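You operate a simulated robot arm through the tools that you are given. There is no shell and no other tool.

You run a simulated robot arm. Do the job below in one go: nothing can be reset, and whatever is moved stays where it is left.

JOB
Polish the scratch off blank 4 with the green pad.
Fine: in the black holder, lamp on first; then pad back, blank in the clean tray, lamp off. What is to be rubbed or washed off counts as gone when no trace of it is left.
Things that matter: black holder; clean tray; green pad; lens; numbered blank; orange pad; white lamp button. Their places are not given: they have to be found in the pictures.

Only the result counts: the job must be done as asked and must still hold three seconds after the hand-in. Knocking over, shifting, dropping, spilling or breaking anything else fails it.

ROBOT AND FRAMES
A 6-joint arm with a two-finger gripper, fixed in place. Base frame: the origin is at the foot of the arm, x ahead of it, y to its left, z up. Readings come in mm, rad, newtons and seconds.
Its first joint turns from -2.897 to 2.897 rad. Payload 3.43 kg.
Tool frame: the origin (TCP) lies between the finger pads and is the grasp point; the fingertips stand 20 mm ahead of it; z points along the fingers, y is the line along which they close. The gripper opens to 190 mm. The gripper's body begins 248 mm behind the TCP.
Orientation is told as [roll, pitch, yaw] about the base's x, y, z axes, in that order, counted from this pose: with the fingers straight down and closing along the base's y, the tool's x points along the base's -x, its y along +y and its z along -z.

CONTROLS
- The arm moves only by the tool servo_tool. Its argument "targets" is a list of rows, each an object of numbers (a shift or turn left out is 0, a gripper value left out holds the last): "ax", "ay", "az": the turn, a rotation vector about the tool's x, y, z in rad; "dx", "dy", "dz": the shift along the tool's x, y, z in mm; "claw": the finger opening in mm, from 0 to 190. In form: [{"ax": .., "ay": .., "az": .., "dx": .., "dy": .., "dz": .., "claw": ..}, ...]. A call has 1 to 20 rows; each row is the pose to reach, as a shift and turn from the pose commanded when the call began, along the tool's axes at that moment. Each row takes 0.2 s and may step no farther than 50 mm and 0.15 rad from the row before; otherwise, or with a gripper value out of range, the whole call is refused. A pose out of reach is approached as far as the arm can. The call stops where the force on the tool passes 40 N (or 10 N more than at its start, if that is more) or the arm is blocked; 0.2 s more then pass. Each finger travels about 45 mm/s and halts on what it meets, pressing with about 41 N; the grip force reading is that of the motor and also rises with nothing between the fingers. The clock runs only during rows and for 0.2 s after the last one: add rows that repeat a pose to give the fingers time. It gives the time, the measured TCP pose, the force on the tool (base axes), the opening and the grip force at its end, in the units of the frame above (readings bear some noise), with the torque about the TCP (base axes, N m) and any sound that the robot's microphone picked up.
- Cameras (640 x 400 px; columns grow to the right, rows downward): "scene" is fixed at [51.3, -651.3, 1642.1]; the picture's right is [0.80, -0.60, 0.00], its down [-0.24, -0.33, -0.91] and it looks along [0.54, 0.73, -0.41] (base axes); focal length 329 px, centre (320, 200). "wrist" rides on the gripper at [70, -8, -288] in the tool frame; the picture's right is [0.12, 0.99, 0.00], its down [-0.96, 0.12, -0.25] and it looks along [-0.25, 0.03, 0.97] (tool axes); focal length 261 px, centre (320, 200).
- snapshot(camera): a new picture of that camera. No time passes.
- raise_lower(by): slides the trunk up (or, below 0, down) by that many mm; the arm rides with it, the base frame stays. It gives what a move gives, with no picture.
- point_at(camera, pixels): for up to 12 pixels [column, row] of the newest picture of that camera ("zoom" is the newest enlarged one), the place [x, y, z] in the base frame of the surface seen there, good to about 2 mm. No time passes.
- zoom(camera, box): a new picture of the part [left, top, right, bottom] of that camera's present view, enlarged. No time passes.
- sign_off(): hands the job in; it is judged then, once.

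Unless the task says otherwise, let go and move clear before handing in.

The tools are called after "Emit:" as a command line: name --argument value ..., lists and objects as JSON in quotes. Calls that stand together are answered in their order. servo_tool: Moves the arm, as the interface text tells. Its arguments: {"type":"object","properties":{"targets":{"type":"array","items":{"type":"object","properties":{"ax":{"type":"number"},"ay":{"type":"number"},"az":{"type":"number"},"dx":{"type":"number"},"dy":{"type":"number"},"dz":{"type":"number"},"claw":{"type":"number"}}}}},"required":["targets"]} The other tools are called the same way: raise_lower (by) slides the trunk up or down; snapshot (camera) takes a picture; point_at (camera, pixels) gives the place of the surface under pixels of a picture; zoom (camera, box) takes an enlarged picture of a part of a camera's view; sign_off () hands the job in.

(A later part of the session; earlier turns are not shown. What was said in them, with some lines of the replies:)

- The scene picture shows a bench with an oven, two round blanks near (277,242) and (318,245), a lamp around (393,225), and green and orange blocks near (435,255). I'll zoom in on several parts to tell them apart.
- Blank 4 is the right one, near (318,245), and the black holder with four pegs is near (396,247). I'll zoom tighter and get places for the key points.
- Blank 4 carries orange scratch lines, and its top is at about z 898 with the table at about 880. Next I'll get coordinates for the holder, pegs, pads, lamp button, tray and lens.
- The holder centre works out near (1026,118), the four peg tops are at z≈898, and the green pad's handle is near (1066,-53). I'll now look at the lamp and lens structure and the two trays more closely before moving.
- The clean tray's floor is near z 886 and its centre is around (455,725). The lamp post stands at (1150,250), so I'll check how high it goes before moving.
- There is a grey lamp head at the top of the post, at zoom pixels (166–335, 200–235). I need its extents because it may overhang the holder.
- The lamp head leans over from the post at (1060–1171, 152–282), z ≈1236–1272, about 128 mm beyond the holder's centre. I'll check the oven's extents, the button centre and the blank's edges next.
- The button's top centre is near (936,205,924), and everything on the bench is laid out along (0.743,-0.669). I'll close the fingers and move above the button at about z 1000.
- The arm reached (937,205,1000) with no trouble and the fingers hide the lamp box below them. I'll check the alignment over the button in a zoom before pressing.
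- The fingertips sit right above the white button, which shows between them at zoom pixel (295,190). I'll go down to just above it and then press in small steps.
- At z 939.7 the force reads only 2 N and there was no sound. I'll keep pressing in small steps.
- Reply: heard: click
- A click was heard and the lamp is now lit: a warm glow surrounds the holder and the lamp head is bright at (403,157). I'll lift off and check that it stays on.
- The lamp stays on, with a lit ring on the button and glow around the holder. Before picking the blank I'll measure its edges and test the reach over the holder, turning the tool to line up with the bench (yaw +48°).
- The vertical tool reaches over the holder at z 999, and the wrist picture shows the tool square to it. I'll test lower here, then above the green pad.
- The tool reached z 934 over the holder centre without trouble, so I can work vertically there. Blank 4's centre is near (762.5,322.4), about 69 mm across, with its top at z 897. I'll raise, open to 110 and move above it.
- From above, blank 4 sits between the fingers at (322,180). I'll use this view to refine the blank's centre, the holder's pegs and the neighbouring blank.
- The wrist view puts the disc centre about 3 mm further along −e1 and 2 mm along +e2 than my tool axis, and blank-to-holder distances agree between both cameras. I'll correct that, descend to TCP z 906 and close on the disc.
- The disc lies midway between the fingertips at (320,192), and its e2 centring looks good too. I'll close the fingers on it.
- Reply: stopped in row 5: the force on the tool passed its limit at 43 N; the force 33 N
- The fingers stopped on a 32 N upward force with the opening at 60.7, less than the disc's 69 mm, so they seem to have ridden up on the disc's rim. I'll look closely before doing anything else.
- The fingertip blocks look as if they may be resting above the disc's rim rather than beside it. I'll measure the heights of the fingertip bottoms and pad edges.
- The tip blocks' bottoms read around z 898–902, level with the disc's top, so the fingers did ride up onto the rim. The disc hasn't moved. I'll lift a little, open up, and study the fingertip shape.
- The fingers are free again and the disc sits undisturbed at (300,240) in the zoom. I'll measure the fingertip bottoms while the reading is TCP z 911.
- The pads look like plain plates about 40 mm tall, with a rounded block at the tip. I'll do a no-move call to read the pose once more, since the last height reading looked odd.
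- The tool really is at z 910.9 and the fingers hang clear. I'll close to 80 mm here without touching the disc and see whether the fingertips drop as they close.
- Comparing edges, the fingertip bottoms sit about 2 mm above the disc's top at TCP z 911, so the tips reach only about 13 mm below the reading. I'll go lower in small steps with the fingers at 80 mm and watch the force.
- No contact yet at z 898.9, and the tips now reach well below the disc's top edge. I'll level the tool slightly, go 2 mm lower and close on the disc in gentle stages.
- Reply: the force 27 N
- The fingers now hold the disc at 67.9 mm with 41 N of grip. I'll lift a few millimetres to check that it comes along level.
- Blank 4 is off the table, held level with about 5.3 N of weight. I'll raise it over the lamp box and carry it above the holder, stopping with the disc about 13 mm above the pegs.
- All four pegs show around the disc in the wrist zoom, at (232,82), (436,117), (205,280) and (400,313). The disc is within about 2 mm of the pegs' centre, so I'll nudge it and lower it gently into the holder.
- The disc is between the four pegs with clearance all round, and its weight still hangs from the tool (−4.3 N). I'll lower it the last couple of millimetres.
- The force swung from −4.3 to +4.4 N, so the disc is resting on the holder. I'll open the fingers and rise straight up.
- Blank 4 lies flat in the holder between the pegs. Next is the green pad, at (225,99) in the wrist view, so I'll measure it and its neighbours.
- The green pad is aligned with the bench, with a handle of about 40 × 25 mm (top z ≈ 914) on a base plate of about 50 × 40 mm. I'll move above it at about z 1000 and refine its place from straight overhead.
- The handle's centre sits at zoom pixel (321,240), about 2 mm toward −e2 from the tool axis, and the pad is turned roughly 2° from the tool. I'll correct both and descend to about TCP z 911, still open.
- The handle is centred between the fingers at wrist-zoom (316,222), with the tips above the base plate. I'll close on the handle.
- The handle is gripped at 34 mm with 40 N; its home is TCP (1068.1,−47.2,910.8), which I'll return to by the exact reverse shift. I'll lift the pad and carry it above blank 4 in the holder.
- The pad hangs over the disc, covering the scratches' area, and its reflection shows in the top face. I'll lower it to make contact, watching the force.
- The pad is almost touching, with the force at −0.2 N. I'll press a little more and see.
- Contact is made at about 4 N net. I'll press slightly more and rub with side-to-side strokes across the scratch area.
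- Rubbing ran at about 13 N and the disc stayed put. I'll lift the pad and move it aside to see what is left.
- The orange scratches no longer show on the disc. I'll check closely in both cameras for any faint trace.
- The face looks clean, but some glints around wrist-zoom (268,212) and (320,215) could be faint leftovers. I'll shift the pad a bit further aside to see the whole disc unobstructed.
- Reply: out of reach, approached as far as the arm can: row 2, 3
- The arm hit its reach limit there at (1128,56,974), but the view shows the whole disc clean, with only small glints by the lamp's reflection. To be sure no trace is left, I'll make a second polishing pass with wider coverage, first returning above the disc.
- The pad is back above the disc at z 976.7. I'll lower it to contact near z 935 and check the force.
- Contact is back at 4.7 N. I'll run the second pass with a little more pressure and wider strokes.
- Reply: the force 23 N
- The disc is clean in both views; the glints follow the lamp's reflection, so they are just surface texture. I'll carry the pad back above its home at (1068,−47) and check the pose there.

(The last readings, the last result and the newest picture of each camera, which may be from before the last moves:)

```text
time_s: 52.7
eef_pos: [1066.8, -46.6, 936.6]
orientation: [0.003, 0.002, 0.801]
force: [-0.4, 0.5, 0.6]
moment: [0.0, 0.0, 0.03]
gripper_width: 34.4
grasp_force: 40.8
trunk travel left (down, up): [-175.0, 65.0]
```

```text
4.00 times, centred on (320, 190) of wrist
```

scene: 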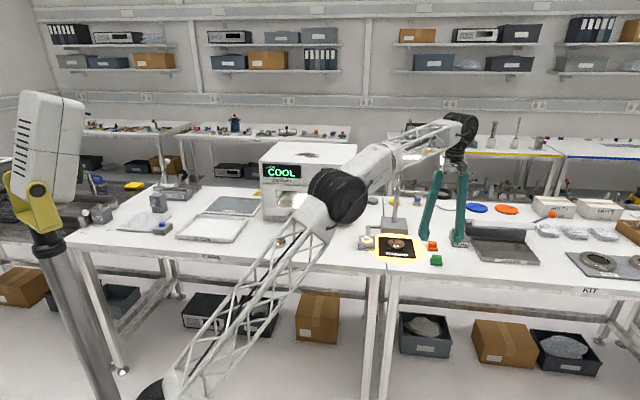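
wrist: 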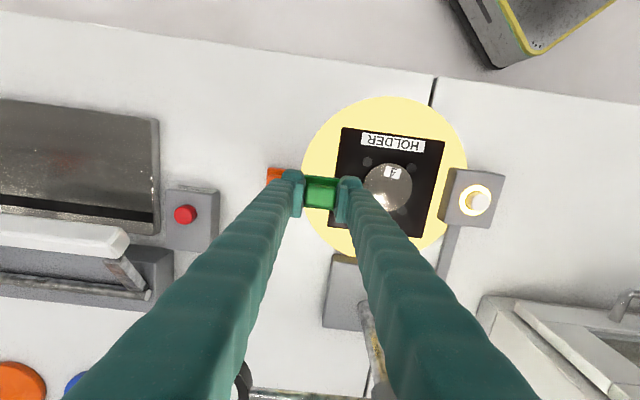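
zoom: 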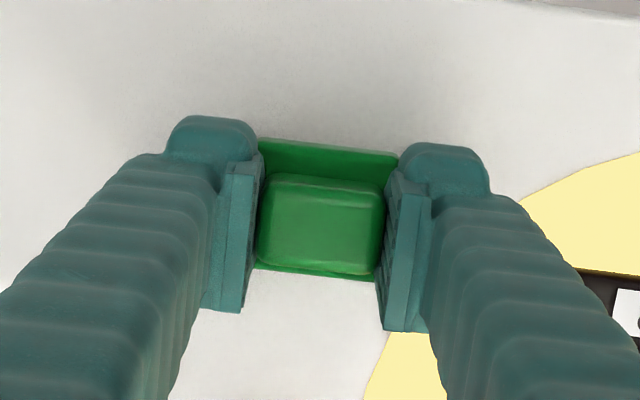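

The average reading is (1067.3,−47.4,937.2), within 1 mm of home. I'll lower to just above the table and compare with the picture taken at grip time.

Emit:
servo_tool --targets '[{"dz": 10, "dx": -0.5, "dy": -0.5}, {"dz": 20, "dx": -0.5, "dy": -0.5}, {"dz": 24, "dx": -0.5, "dy": -0.5}, {"dz": 24, "dx": -0.5, "dy": -0.5}]'

Emit:
zoom --camera "scene" --box '[418, 236, 458, 272]'

Emit:
zoom --camera "wrist" --box '[240, 140, 400, 240]'

```text
time_s: 53.7
eef_pos: [1067.8, -47.9, 912.4]
orientation: [0.002, 0.002, 0.8]
force: [0.0, 0.0, -0.5]
moment: [-0.01, 0.0, 0.0]
gripper_width: 34.2
grasp_force: 41.2
trunk travel left (down, up): [-175.0, 65.0]
```

```text
11.11 times, centred on (438, 254) of scene
```

zoom: 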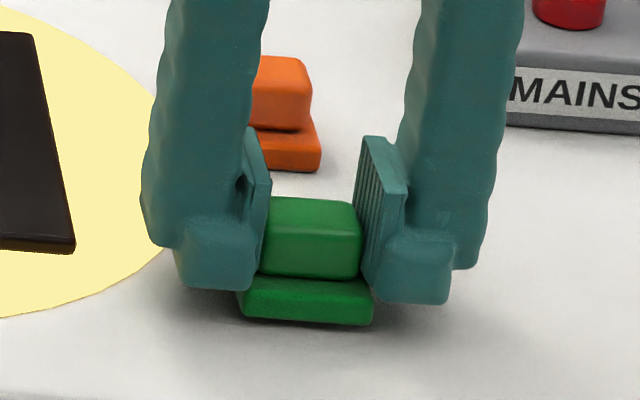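

```text
4.00 times, centred on (320, 190) of wrist
```

zoom: 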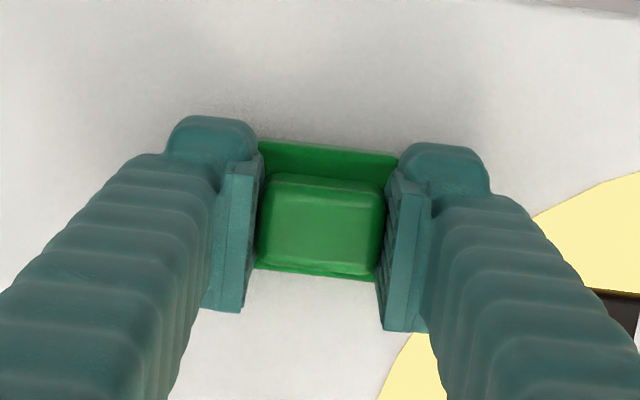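

The view matches the grip-time picture closely: the light's edge is at (535,215) and the holder corner at (600,293). I'll lower the last bit until the pad touches the table.

Emit:
servo_tool --targets '[{"dz": 1}, {"dz": 1.8}, {"dz": 2.4}]'

Emit:
zoom --camera "scene" --box '[418, 236, 458, 272]'

```text
time_s: 54.5
eef_pos: [1067.3, -48.6, 910.5]
orientation: [0.002, 0.002, 0.801]
force: [0.1, 0.5, -0.8]
moment: [0.03, 0.0, -0.01]
gripper_width: 34.1
grasp_force: 41.0
trunk travel left (down, up): [-175.0, 65.0]
```

```text
11.11 times, centred on (438, 254) of scene
```

zoom: 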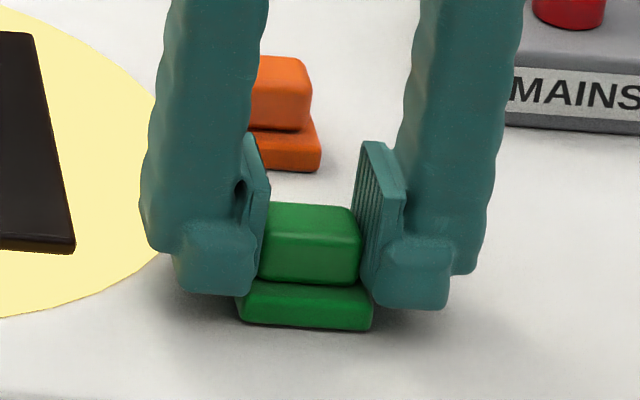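

Still not quite touching: the base's bottom is at row 328, against 333 at grip time. I'll continue down in half-millimetre steps.

Emit:
servo_tool --targets '[{"dz": 0.5}, {"dz": 1.0}, {"dz": 1.4}]'

Emit:
zoom --camera "scene" --box '[418, 236, 458, 272]'

```text
time_s: 55.3
eef_pos: [1068.5, -47.4, 908.8]
orientation: [0.001, 0.0, 0.799]
force: [-0.8, -0.9, 1.0]
moment: [-0.02, 0.02, -0.01]
gripper_width: 34.2
grasp_force: 40.7
trunk travel left (down, up): [-175.0, 65.0]
```

```text
11.11 times, centred on (438, 254) of scene
```

zoom: 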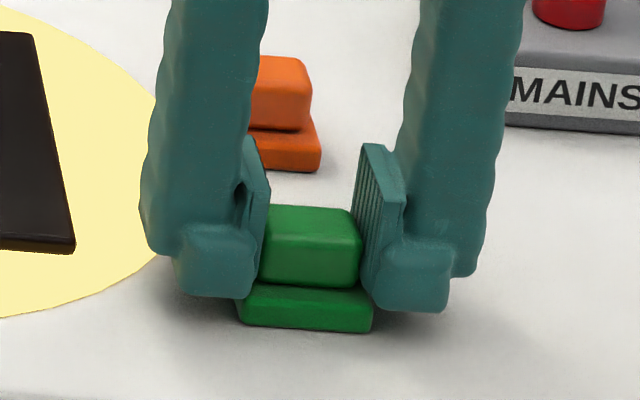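

The force has turned slightly positive (+1.0 N) and the base's bottom is at row 331. I'll go half a millimetre more to confirm contact.

Emit:
servo_tool --targets '[{"dz": 0.3}, {"dz": 0.6}]'

```text
time_s: 55.9
eef_pos: [1068.5, -47.7, 910.6]
orientation: [0.001, 0.002, 0.799]
force: [1.0, -0.3, 5.0]
moment: [0.04, -0.07, 0.0]
gripper_width: 34.0
grasp_force: 41.2
trunk travel left (down, up): [-175.0, 65.0]
```

Contact is confirmed at 5 N, at the same height as before (910.6). I'll open the fingers and rise straight up.

Emit:
servo_tool --targets '[{"claw": 40}, {"claw": 52}, {"claw": 64}, {"claw": 70}, {"dz": -15, "claw": 80}, {"dz": -45, "claw": 90}, {"dz": -85, "claw": 90}]'

Emit:
zoom --camera "scene" --box '[418, 232, 458, 272]'

Emit:
snapshot --camera "wrist"

```text
time_s: 57.5
eef_pos: [1067.3, -47.0, 993.3]
orientation: [0.002, 0.002, 0.799]
force: [-0.1, -0.4, -0.5]
moment: [-0.03, 0.06, 0.0]
gripper_width: 90.0
grasp_force: 0.1
trunk travel left (down, up): [-175.0, 65.0]
```

```text
10.00 times, centred on (438, 252) of scene
```

zoom: 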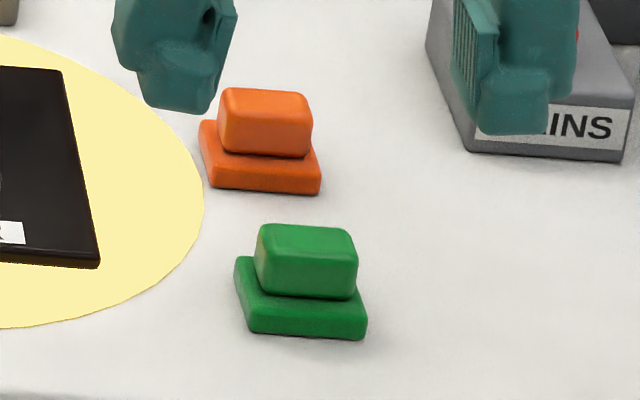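

```text
taken
```

wrist: 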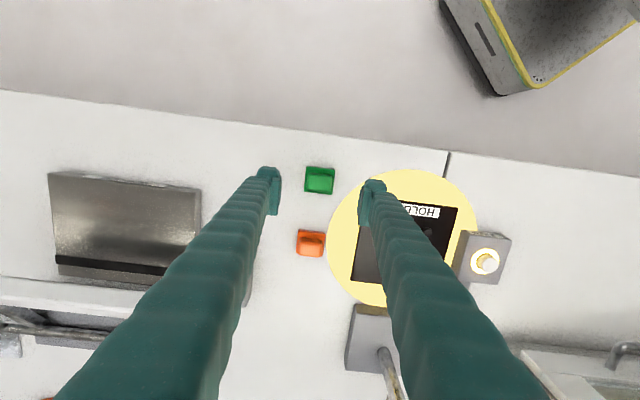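

The green pad is back in its spot, within about a millimetre in the zoom, and clear of the orange pad. I'll move above the holder to pick up blank 4.

Emit:
servo_tool --targets '[{"dx": -18.5, "dy": 29.6}, {"dx": -37, "dy": 59.2}, {"dx": -55.4, "dy": 88.7}, {"dx": -73.8, "dy": 118.3}, {"dx": -92.3, "dy": 147.9}, {"dx": -92.3, "dy": 147.9}]'

Emit:
zoom --camera "wrist" --box '[240, 120, 400, 220]'

Emit:
zoom --camera "wrist" --box '[290, 150, 350, 210]'

```text
time_s: 58.9
eef_pos: [1025.5, 121.1, 993.1]
orientation: [0.001, 0.002, 0.8]
force: [0.8, 0.3, -0.4]
moment: [0.0, 0.01, 0.0]
gripper_width: 89.9
grasp_force: 0.0
trunk travel left (down, up): [-175.0, 65.0]
```

```text
4.00 times, centred on (320, 170) of wrist
```

zoom: 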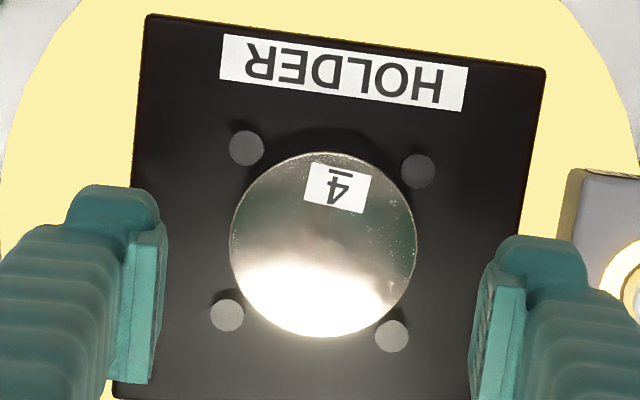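

```text
6.67 times, centred on (320, 180) of wrist
```

zoom: 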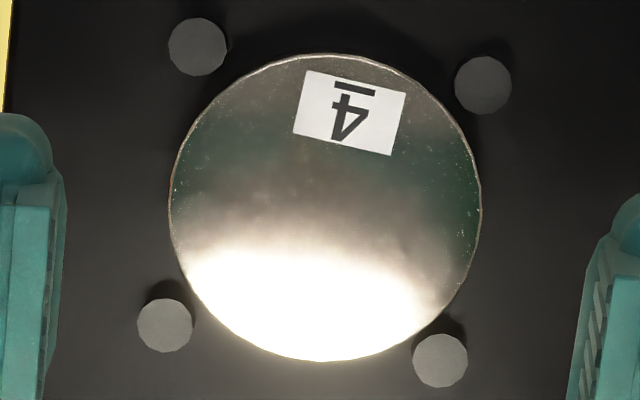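

Blank 4 is centred between the pegs and shows no trace of orange. I'll nudge about 1 mm, descend to TCP z ≈ 906.5 and check before closing.

Emit:
servo_tool --targets '[{"dx": 0.7, "dy": 1.3, "dz": 35}, {"dx": 0.7, "dy": 1.3, "dz": 65}, {"dx": 0.7, "dy": 1.3, "dz": 80}, {"dx": 0.7, "dy": 1.3, "dz": 86.5}, {"dx": 0.7, "dy": 1.3, "dz": 86.5}]'

Emit:
zoom --camera "wrist" --box '[240, 140, 400, 240]'

Emit:
zoom --camera "scene" --box '[376, 228, 416, 260]'

```text
time_s: 60.1
eef_pos: [1025.1, 121.9, 907.6]
orientation: [0.002, 0.002, 0.801]
force: [-0.4, -0.1, -0.3]
moment: [-0.01, -0.01, 0.02]
gripper_width: 90.2
grasp_force: 0.1
trunk travel left (down, up): [-175.0, 65.0]
```

```text
4.00 times, centred on (320, 190) of wrist
```

zoom: 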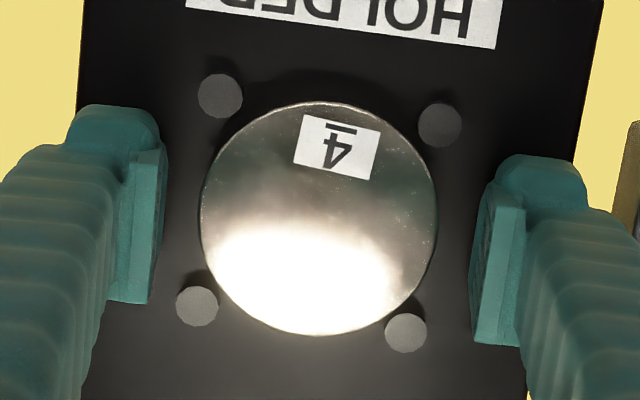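

```text
12.50 times, centred on (396, 244) of scene
```

zoom: 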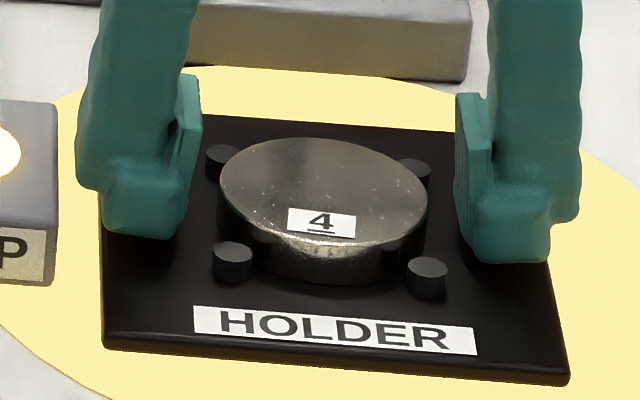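

The disc sits centrally between the open fingers and the tips are clear of the pegs. I'll go 1.5 mm lower and close in stages.

Emit:
servo_tool --targets '[{"dz": 1.5}, {"dz": 1.5, "claw": 80}, {"dz": 1.5, "claw": 73}, {"dz": 1.5, "claw": 70}, {"dz": 1.5, "claw": 68}, {"dz": 1.5, "claw": 66}, {"dz": 1.5, "claw": 62}, {"dz": 1.5, "claw": 60}]'

Emit:
zoom --camera "wrist" --box '[240, 140, 400, 240]'

Emit:
zoom --camera "scene" --box '[376, 228, 416, 260]'

```text
time_s: 61.9
eef_pos: [1025.4, 121.8, 907.5]
orientation: [0.0, 0.003, 0.799]
force: [6.8, -5.4, 18.3]
moment: [-0.21, -0.18, 0.07]
gripper_width: 68.6
grasp_force: 41.6
trunk travel left (down, up): [-175.0, 65.0]
```

```text
4.00 times, centred on (320, 190) of wrist
```

zoom: 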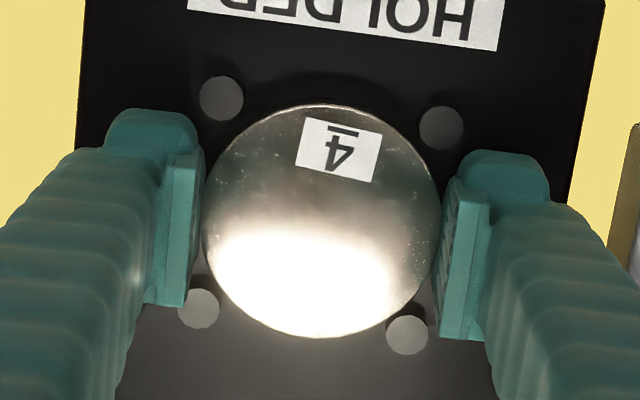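

```text
12.50 times, centred on (396, 244) of scene
```

zoom: 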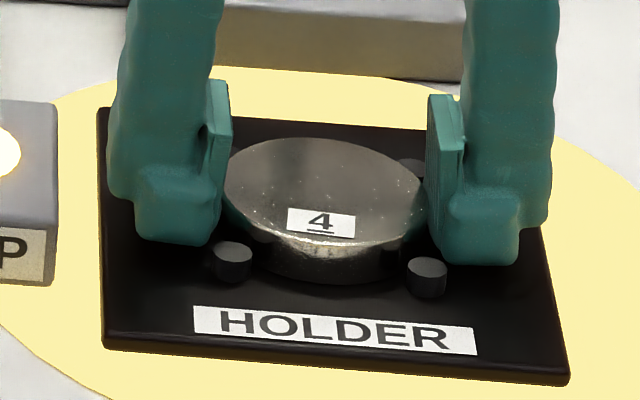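

The grip is 68.6 mm with 41.6 N. I'll lift gently and check that the disc comes out with the fingers.

Emit:
servo_tool --targets '[{"dz": -2}, {"dz": -6}, {"dz": -12}, {"dz": -22}]'

Emit:
zoom --camera "scene" --box '[376, 224, 416, 260]'

Emit:
zoom --camera "wrist" --box '[240, 140, 400, 240]'

```text
time_s: 62.9
eef_pos: [1024.0, 121.5, 928.1]
orientation: [0.002, 0.004, 0.8]
force: [0.3, 0.8, -5.1]
moment: [-0.02, 0.01, 0.0]
gripper_width: 68.3
grasp_force: 41.3
trunk travel left (down, up): [-175.0, 65.0]
```

```text
11.11 times, centred on (396, 242) of scene
```

zoom: 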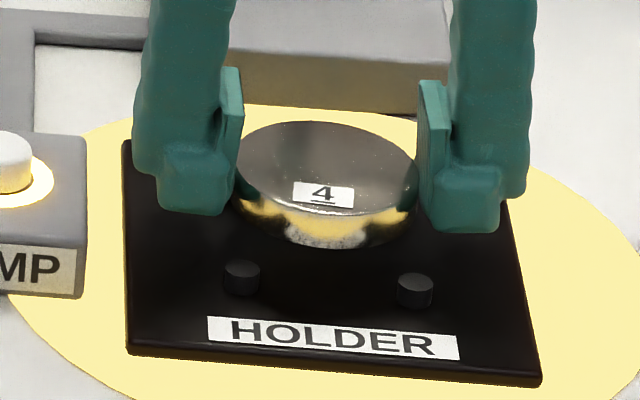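

```text
4.00 times, centred on (320, 190) of wrist
```

zoom: 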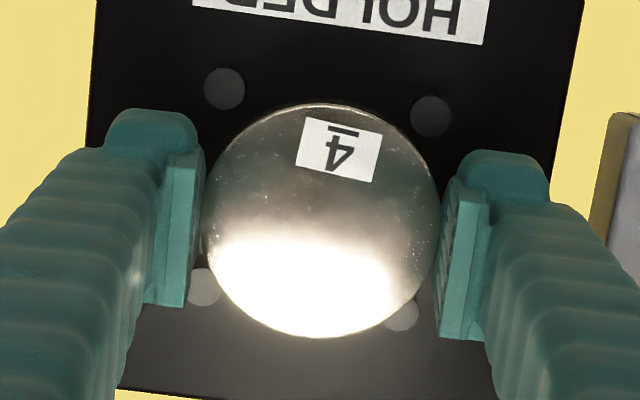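

Blank 4 is out of the holder with its weight steady at 5.1 N. I'll lift to about z 1000 and carry it along the bench toward the clean tray in two stages.

Emit:
servo_tool --targets '[{"dz": -25}, {"dz": -50}, {"dz": -72}, {"dz": -74, "dx": -1, "dy": 20}, {"dz": -74, "dx": -2.8, "dy": 55}, {"dz": -74, "dx": -4.6, "dy": 92}, {"dz": -74, "dx": -6.5, "dy": 129}, {"dz": -74, "dx": -8.3, "dy": 166}, {"dz": -74, "dx": -10.2, "dy": 203}, {"dz": -74, "dx": -12.1, "dy": 240}, {"dz": -74, "dx": -13.9, "dy": 277}, {"dz": -74, "dx": -15.8, "dy": 314}, {"dz": -74, "dx": -17.6, "dy": 351}, {"dz": -74, "dx": -19.5, "dy": 388}, {"dz": -74, "dx": -21.3, "dy": 420}]'

Emit:
snapshot --camera "wrist"

Emit:
snapshot --camera "scene"

```text
time_s: 66.1
eef_pos: [739.1, 430.5, 1002.0]
orientation: [0.001, 0.001, 0.798]
force: [1.0, 0.6, -5.3]
moment: [0.09, 0.09, -0.02]
gripper_width: 68.4
grasp_force: 40.9
trunk travel left (down, up): [-175.0, 65.0]
```

```text
taken
```

wrist: 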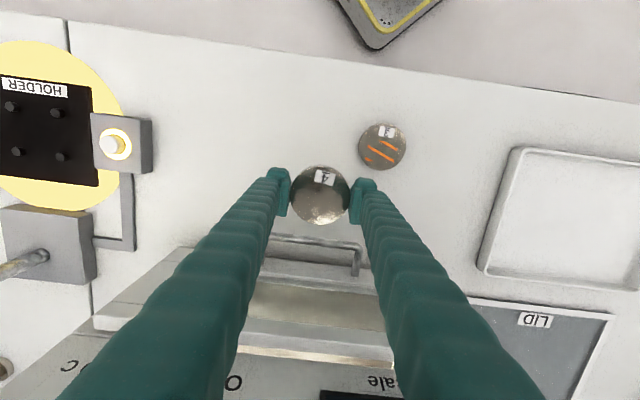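

```text
taken
```

scene: 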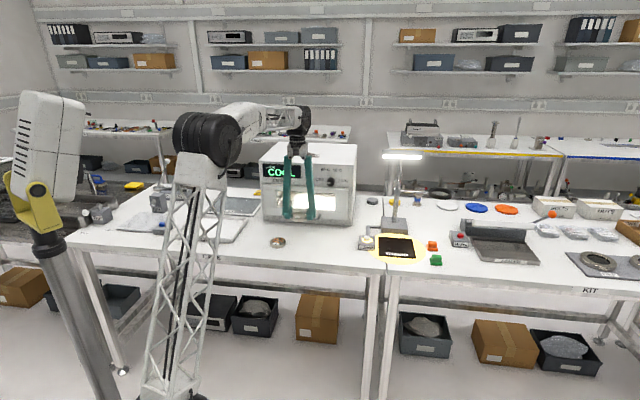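

The carry is going well. This is also a good view of the disc away from the lamp's glare, so I'll check its face once more and locate the tray from here.

Emit:
zoom --camera "wrist" --box '[285, 160, 355, 230]'

Emit:
point_at --camera "wrist" --pixels '[[515, 150], [480, 265], [630, 285], [560, 215], [600, 220], [520, 270], [590, 160], [380, 150]]'

```text
5.71 times, centred on (320, 195) of wrist
```

zoom: 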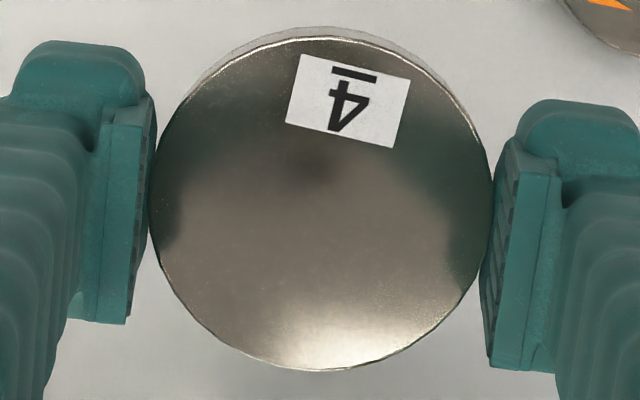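

```text
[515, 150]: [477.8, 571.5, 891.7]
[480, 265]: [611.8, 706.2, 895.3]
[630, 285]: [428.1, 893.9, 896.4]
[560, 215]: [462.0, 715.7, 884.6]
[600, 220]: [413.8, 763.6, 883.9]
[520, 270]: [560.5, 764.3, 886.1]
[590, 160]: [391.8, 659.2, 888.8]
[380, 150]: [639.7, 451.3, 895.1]
```

The disc's face is clean and unmarked except for its label. The tray floor reads z ≈ 885 around (462,716), so I'll carry on to above the tray's centre.

Emit:
servo_tool --targets '[{"dx": -1.7, "dy": 36}, {"dx": -3.4, "dy": 76}, {"dx": -5, "dy": 117}, {"dx": -6.7, "dy": 158}, {"dx": -8.4, "dy": 199}, {"dx": -10.1, "dy": 240}, {"dx": -11.7, "dy": 281}, {"dx": -13.4, "dy": 322}, {"dx": -15.1, "dy": 363}, {"dx": -16.8, "dy": 395}, {"dx": -16.8, "dy": 405.4}, {"dx": -16.8, "dy": 405.4}]'

Emit:
snapshot --camera "wrist"

Emit:
snapshot --camera "scene"

```text
time_s: 68.7
eef_pos: [459.7, 724.1, 1002.3]
orientation: [-0.001, 0.003, 0.8]
force: [-1.3, -0.5, -5.3]
moment: [0.01, 0.01, -0.01]
gripper_width: 68.3
grasp_force: 41.4
trunk travel left (down, up): [-175.0, 65.0]
```

```text
taken
```

wrist: 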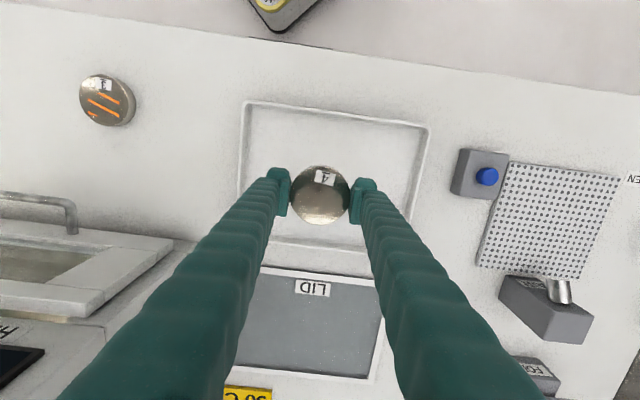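

```text
taken
```

scene: 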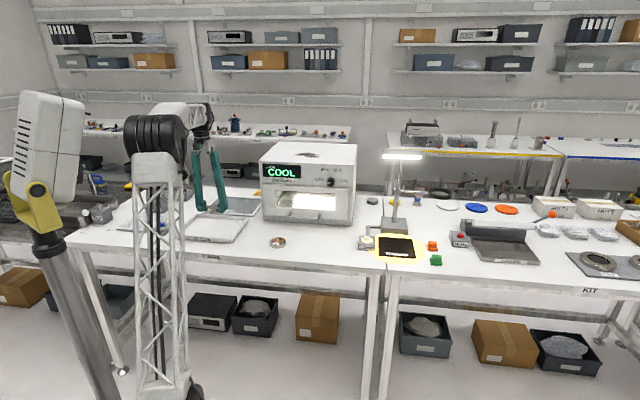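

The disc hangs over the middle of the clean tray in the wrist view. I'll lower it to just above the floor.

Emit:
servo_tool --targets '[{"dz": 35}, {"dz": 65}, {"dz": 82}, {"dz": 90}, {"dz": 90}]'

Emit:
zoom --camera "scene" --box '[170, 200, 260, 256]'

Emit:
snapshot --camera "wrist"

```text
time_s: 69.9
eef_pos: [460.9, 725.3, 911.6]
orientation: [0.001, 0.002, 0.799]
force: [0.1, -1.3, -5.0]
moment: [-0.01, 0.01, 0.0]
gripper_width: 68.3
grasp_force: 40.8
trunk travel left (down, up): [-175.0, 65.0]
```

```text
7.11 times, centred on (215, 228) of scene
```

zoom: 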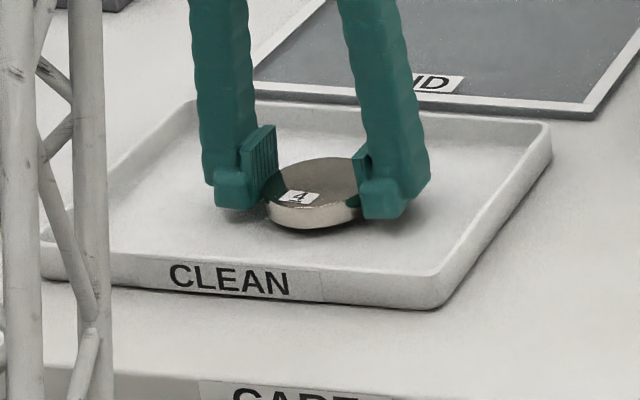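

```text
taken
```

wrist: 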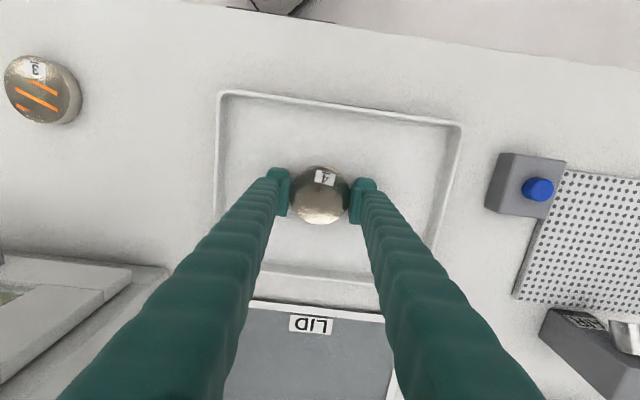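

The disc is inside the tray, a few millimetres above its floor, at (315,195) in the zoom. I'll lower in small steps until the weight comes off.

Emit:
servo_tool --targets '[{"dz": 2.5}, {"dz": 4}, {"dz": 5}, {"dz": 6}]'

```text
time_s: 70.9
eef_pos: [461.5, 723.9, 907.3]
orientation: [-0.001, 0.002, 0.799]
force: [0.2, -0.3, -6.0]
moment: [0.04, -0.01, -0.02]
gripper_width: 68.6
grasp_force: 41.5
trunk travel left (down, up): [-175.0, 65.0]
```

Emit:
servo_tool --targets '[{"dz": 0.8}, {"dz": 1.6}, {"dz": 2.3}]'

```text
time_s: 71.7
eef_pos: [459.6, 724.1, 905.2]
orientation: [0.001, 0.002, 0.799]
force: [0.0, 0.0, -3.7]
moment: [0.01, -0.1, 0.05]
gripper_width: 68.0
grasp_force: 40.8
trunk travel left (down, up): [-175.0, 65.0]
```

The force has eased from −6 to −3.7 N at z 905, so the disc may be just touching the tray floor. I'll continue a little further.

Emit:
servo_tool --targets '[{"dz": 0.5}, {"dz": 1.0}]'

```text
time_s: 72.3
eef_pos: [459.3, 724.7, 905.8]
orientation: [0.002, 0.003, 0.799]
force: [0.6, 1.3, 7.0]
moment: [-0.18, -0.18, 0.11]
gripper_width: 68.1
grasp_force: 41.0
trunk travel left (down, up): [-175.0, 65.0]
```

The disc is down, with 7 N of contact. I'll open the fingers and rise straight up.

Emit:
servo_tool --targets '[{"claw": 72}, {"claw": 84}, {"claw": 90}, {"claw": 90}, {"dz": -15}, {"dz": -45}, {"dz": -85}, {"dz": -115}]'

Emit:
snapshot --camera "wrist"

Emit:
zoom --camera "scene" --box '[170, 200, 260, 256]'

```text
time_s: 74.1
eef_pos: [459.1, 724.2, 1019.6]
orientation: [0.0, 0.002, 0.798]
force: [0.2, 0.4, 0.3]
moment: [-0.03, 0.04, 0.04]
gripper_width: 90.2
grasp_force: 0.1
trunk travel left (down, up): [-175.0, 65.0]
```

```text
taken
```

wrist: 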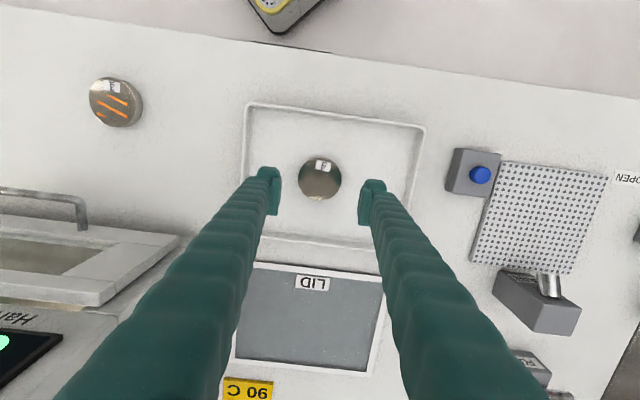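

```text
7.11 times, centred on (215, 228) of scene
```

zoom: 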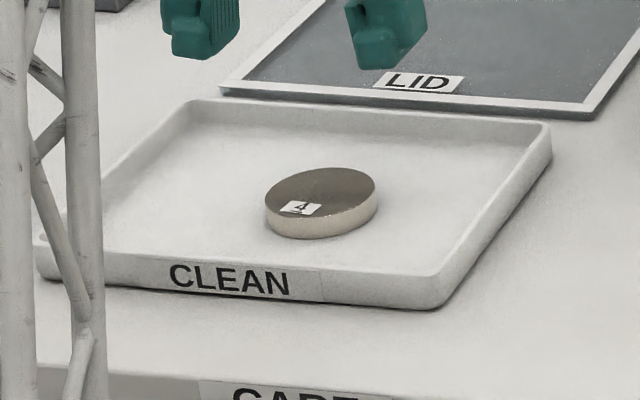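

Blank 4 rests flat in the clean tray with its face clean. Last is the lamp, so I'll go back above the button at (937,205) and close the fingers on the way.

Emit:
servo_tool --targets '[{"dx": 2.2, "dy": -39, "claw": 0}, {"dx": 4.3, "dy": -78}, {"dx": 6.5, "dy": -117}, {"dx": 8.7, "dy": -156.5}, {"dx": 10.9, "dy": -195.6}, {"dx": 13, "dy": -234.8}, {"dx": 15.2, "dy": -273.9}, {"dx": 17.4, "dy": -313}, {"dx": 19.6, "dy": -352.2}, {"dx": 21.7, "dy": -391.3}, {"dx": 23.9, "dy": -430.4}, {"dx": 26.1, "dy": -469.5}, {"dx": 28.2, "dy": -508.7}, {"dx": 30.4, "dy": -547.8}, {"dx": 32.6, "dy": -586.9}, {"dx": 34.8, "dy": -626}, {"dx": 36.9, "dy": -665.2}, {"dx": 39.1, "dy": -704.3}, {"dx": 39.1, "dy": -704.3}]'

Emit:
snapshot --camera "wrist"

Emit:
zoom --camera "wrist" --box '[260, 120, 400, 240]'

Emit:
zoom --camera "scene" --box '[345, 200, 409, 260]'

```text
time_s: 78.1
eef_pos: [937.2, 206.4, 1018.3]
orientation: [0.001, 0.002, 0.8]
force: [0.5, 0.7, -0.9]
moment: [-0.02, 0.06, -0.01]
gripper_width: 0.0
grasp_force: 34.3
trunk travel left (down, up): [-175.0, 65.0]
```

```text
taken
```

wrist: 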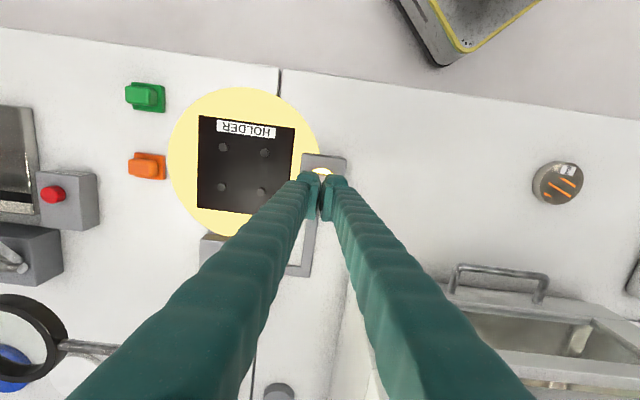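

```text
3.33 times, centred on (330, 180) of wrist
```

zoom: 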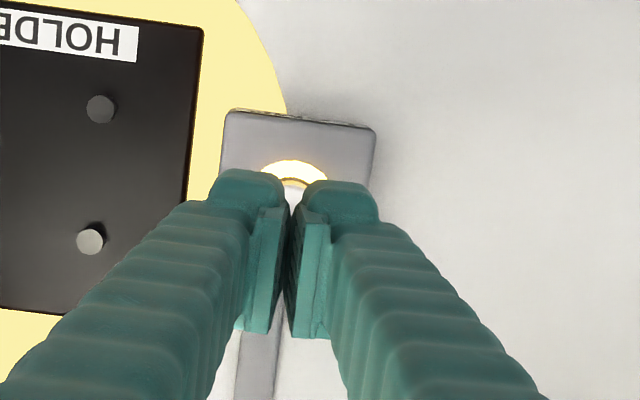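

```text
6.67 times, centred on (377, 230) of scene
```

zoom: 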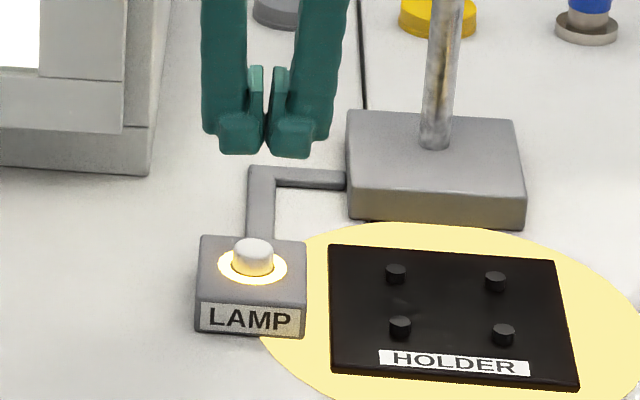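

The fingertips are above the lit button again, in the same place that worked before. I'll descend and press in the same gentle steps.

Emit:
servo_tool --targets '[{"dz": 40, "dx": 1, "dy": 1}, {"dz": 65, "dx": 1, "dy": 1}, {"dz": 73, "dx": 1, "dy": 1}, {"dz": 76, "dx": 1, "dy": 1}, {"dz": 78, "dx": 1, "dy": 1}]'

Emit:
servo_tool --targets '[{"dz": 1}, {"dz": 2}, {"dz": 3}]'

Emit:
zoom --camera "scene" --box '[345, 200, 409, 260]'

```text
time_s: 79.3
eef_pos: [937.5, 206.2, 940.4]
orientation: [-0.001, 0.003, 0.8]
force: [0.9, -0.9, 2.6]
moment: [0.01, 0.0, 0.01]
gripper_width: 6.0
grasp_force: 34.7
trunk travel left (down, up): [-175.0, 65.0]
```

```text
time_s: 80.1
eef_pos: [936.5, 206.2, 937.3]
orientation: [0.0, 0.001, 0.8]
force: [2.0, 0.4, 2.9]
moment: [0.02, -0.01, 0.02]
gripper_width: 6.2
grasp_force: 34.3
trunk travel left (down, up): [-175.0, 65.0]
heard: click
```

```text
6.67 times, centred on (377, 230) of scene
```

zoom: 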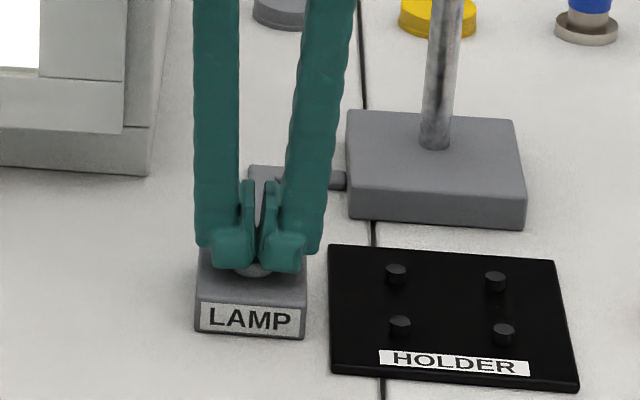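

A click was heard and the glow around the holder is gone, so the lamp is off. I'll rise straight up, move clear, and check everything.

Emit:
servo_tool --targets '[{"dz": -10}, {"dz": -30}, {"dz": -70}, {"dz": -115}, {"dz": -160}, {"dz": -200, "dx": 30}, {"dz": -235, "dx": 60}, {"dz": -250, "dx": 100}]'

Emit:
snapshot --camera "scene"

Emit:
zoom --camera "scene" --box '[345, 215, 457, 285]'

Emit:
zoom --camera "scene" --box '[170, 200, 300, 270]'

```text
time_s: 81.9
eef_pos: [867.9, 135.4, 1185.8]
orientation: [0.001, 0.003, 0.802]
force: [0.8, 0.7, -0.8]
moment: [-0.13, 0.13, -0.02]
gripper_width: 0.1
grasp_force: 34.0
trunk travel left (down, up): [-175.0, 65.0]
```

```text
taken
```

scene: 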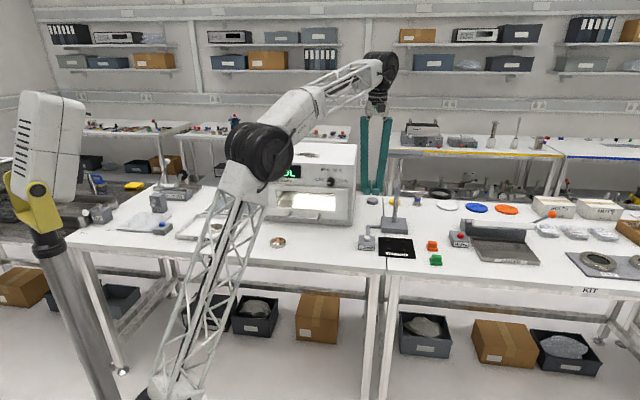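

```text
5.71 times, centred on (401, 250) of scene
```

zoom: 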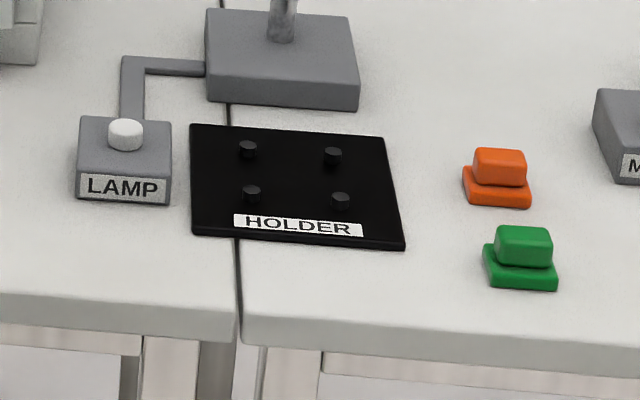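

```text
4.92 times, centred on (235, 235) of scene
```

zoom: 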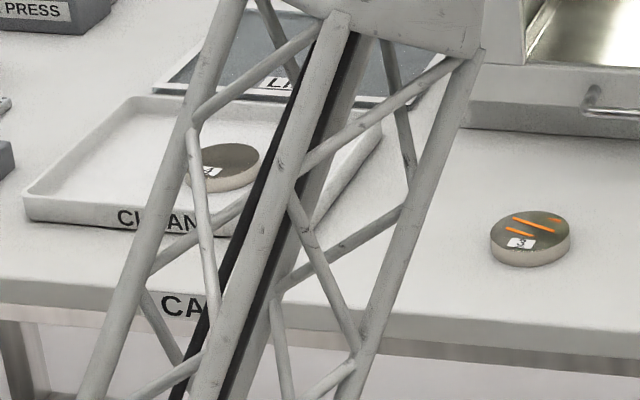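

The lamp is off with no glow on the button or holder, and the green pad is back in its place next to the untouched orange pad. Blank 4 lies in the clean tray with its scratch gone, blank 3 is untouched, and the arm is clear, so I'm handing in.

Emit:
sign_off

```text
The job is handed in.
```

The scratch is off blank 4, and the job is handed in. No trace shows on its face in close-up views from either camera, both under the lamp and away from its glare.

- **Polishing:** I switched the lamp on first, set the blank in the black holder, and rubbed it with the green pad in two passes.
- **Green pad:** it is back in its original place, within about a millimetre.
- **Blank 4:** it lies flat near the middle of the clean tray.
- **Lamp:** it is off. The button clicked and the glow is gone.
- **Other things:** blank 3 and the orange pad are untouched, and I saw nothing else moved. The arm is clear of the bench.

On the first try at picking up the blank, the fingers rode up on its rim and the arm stopped at its force limit. The blank stayed flat on the bench, and the second grip, taken lower, held.
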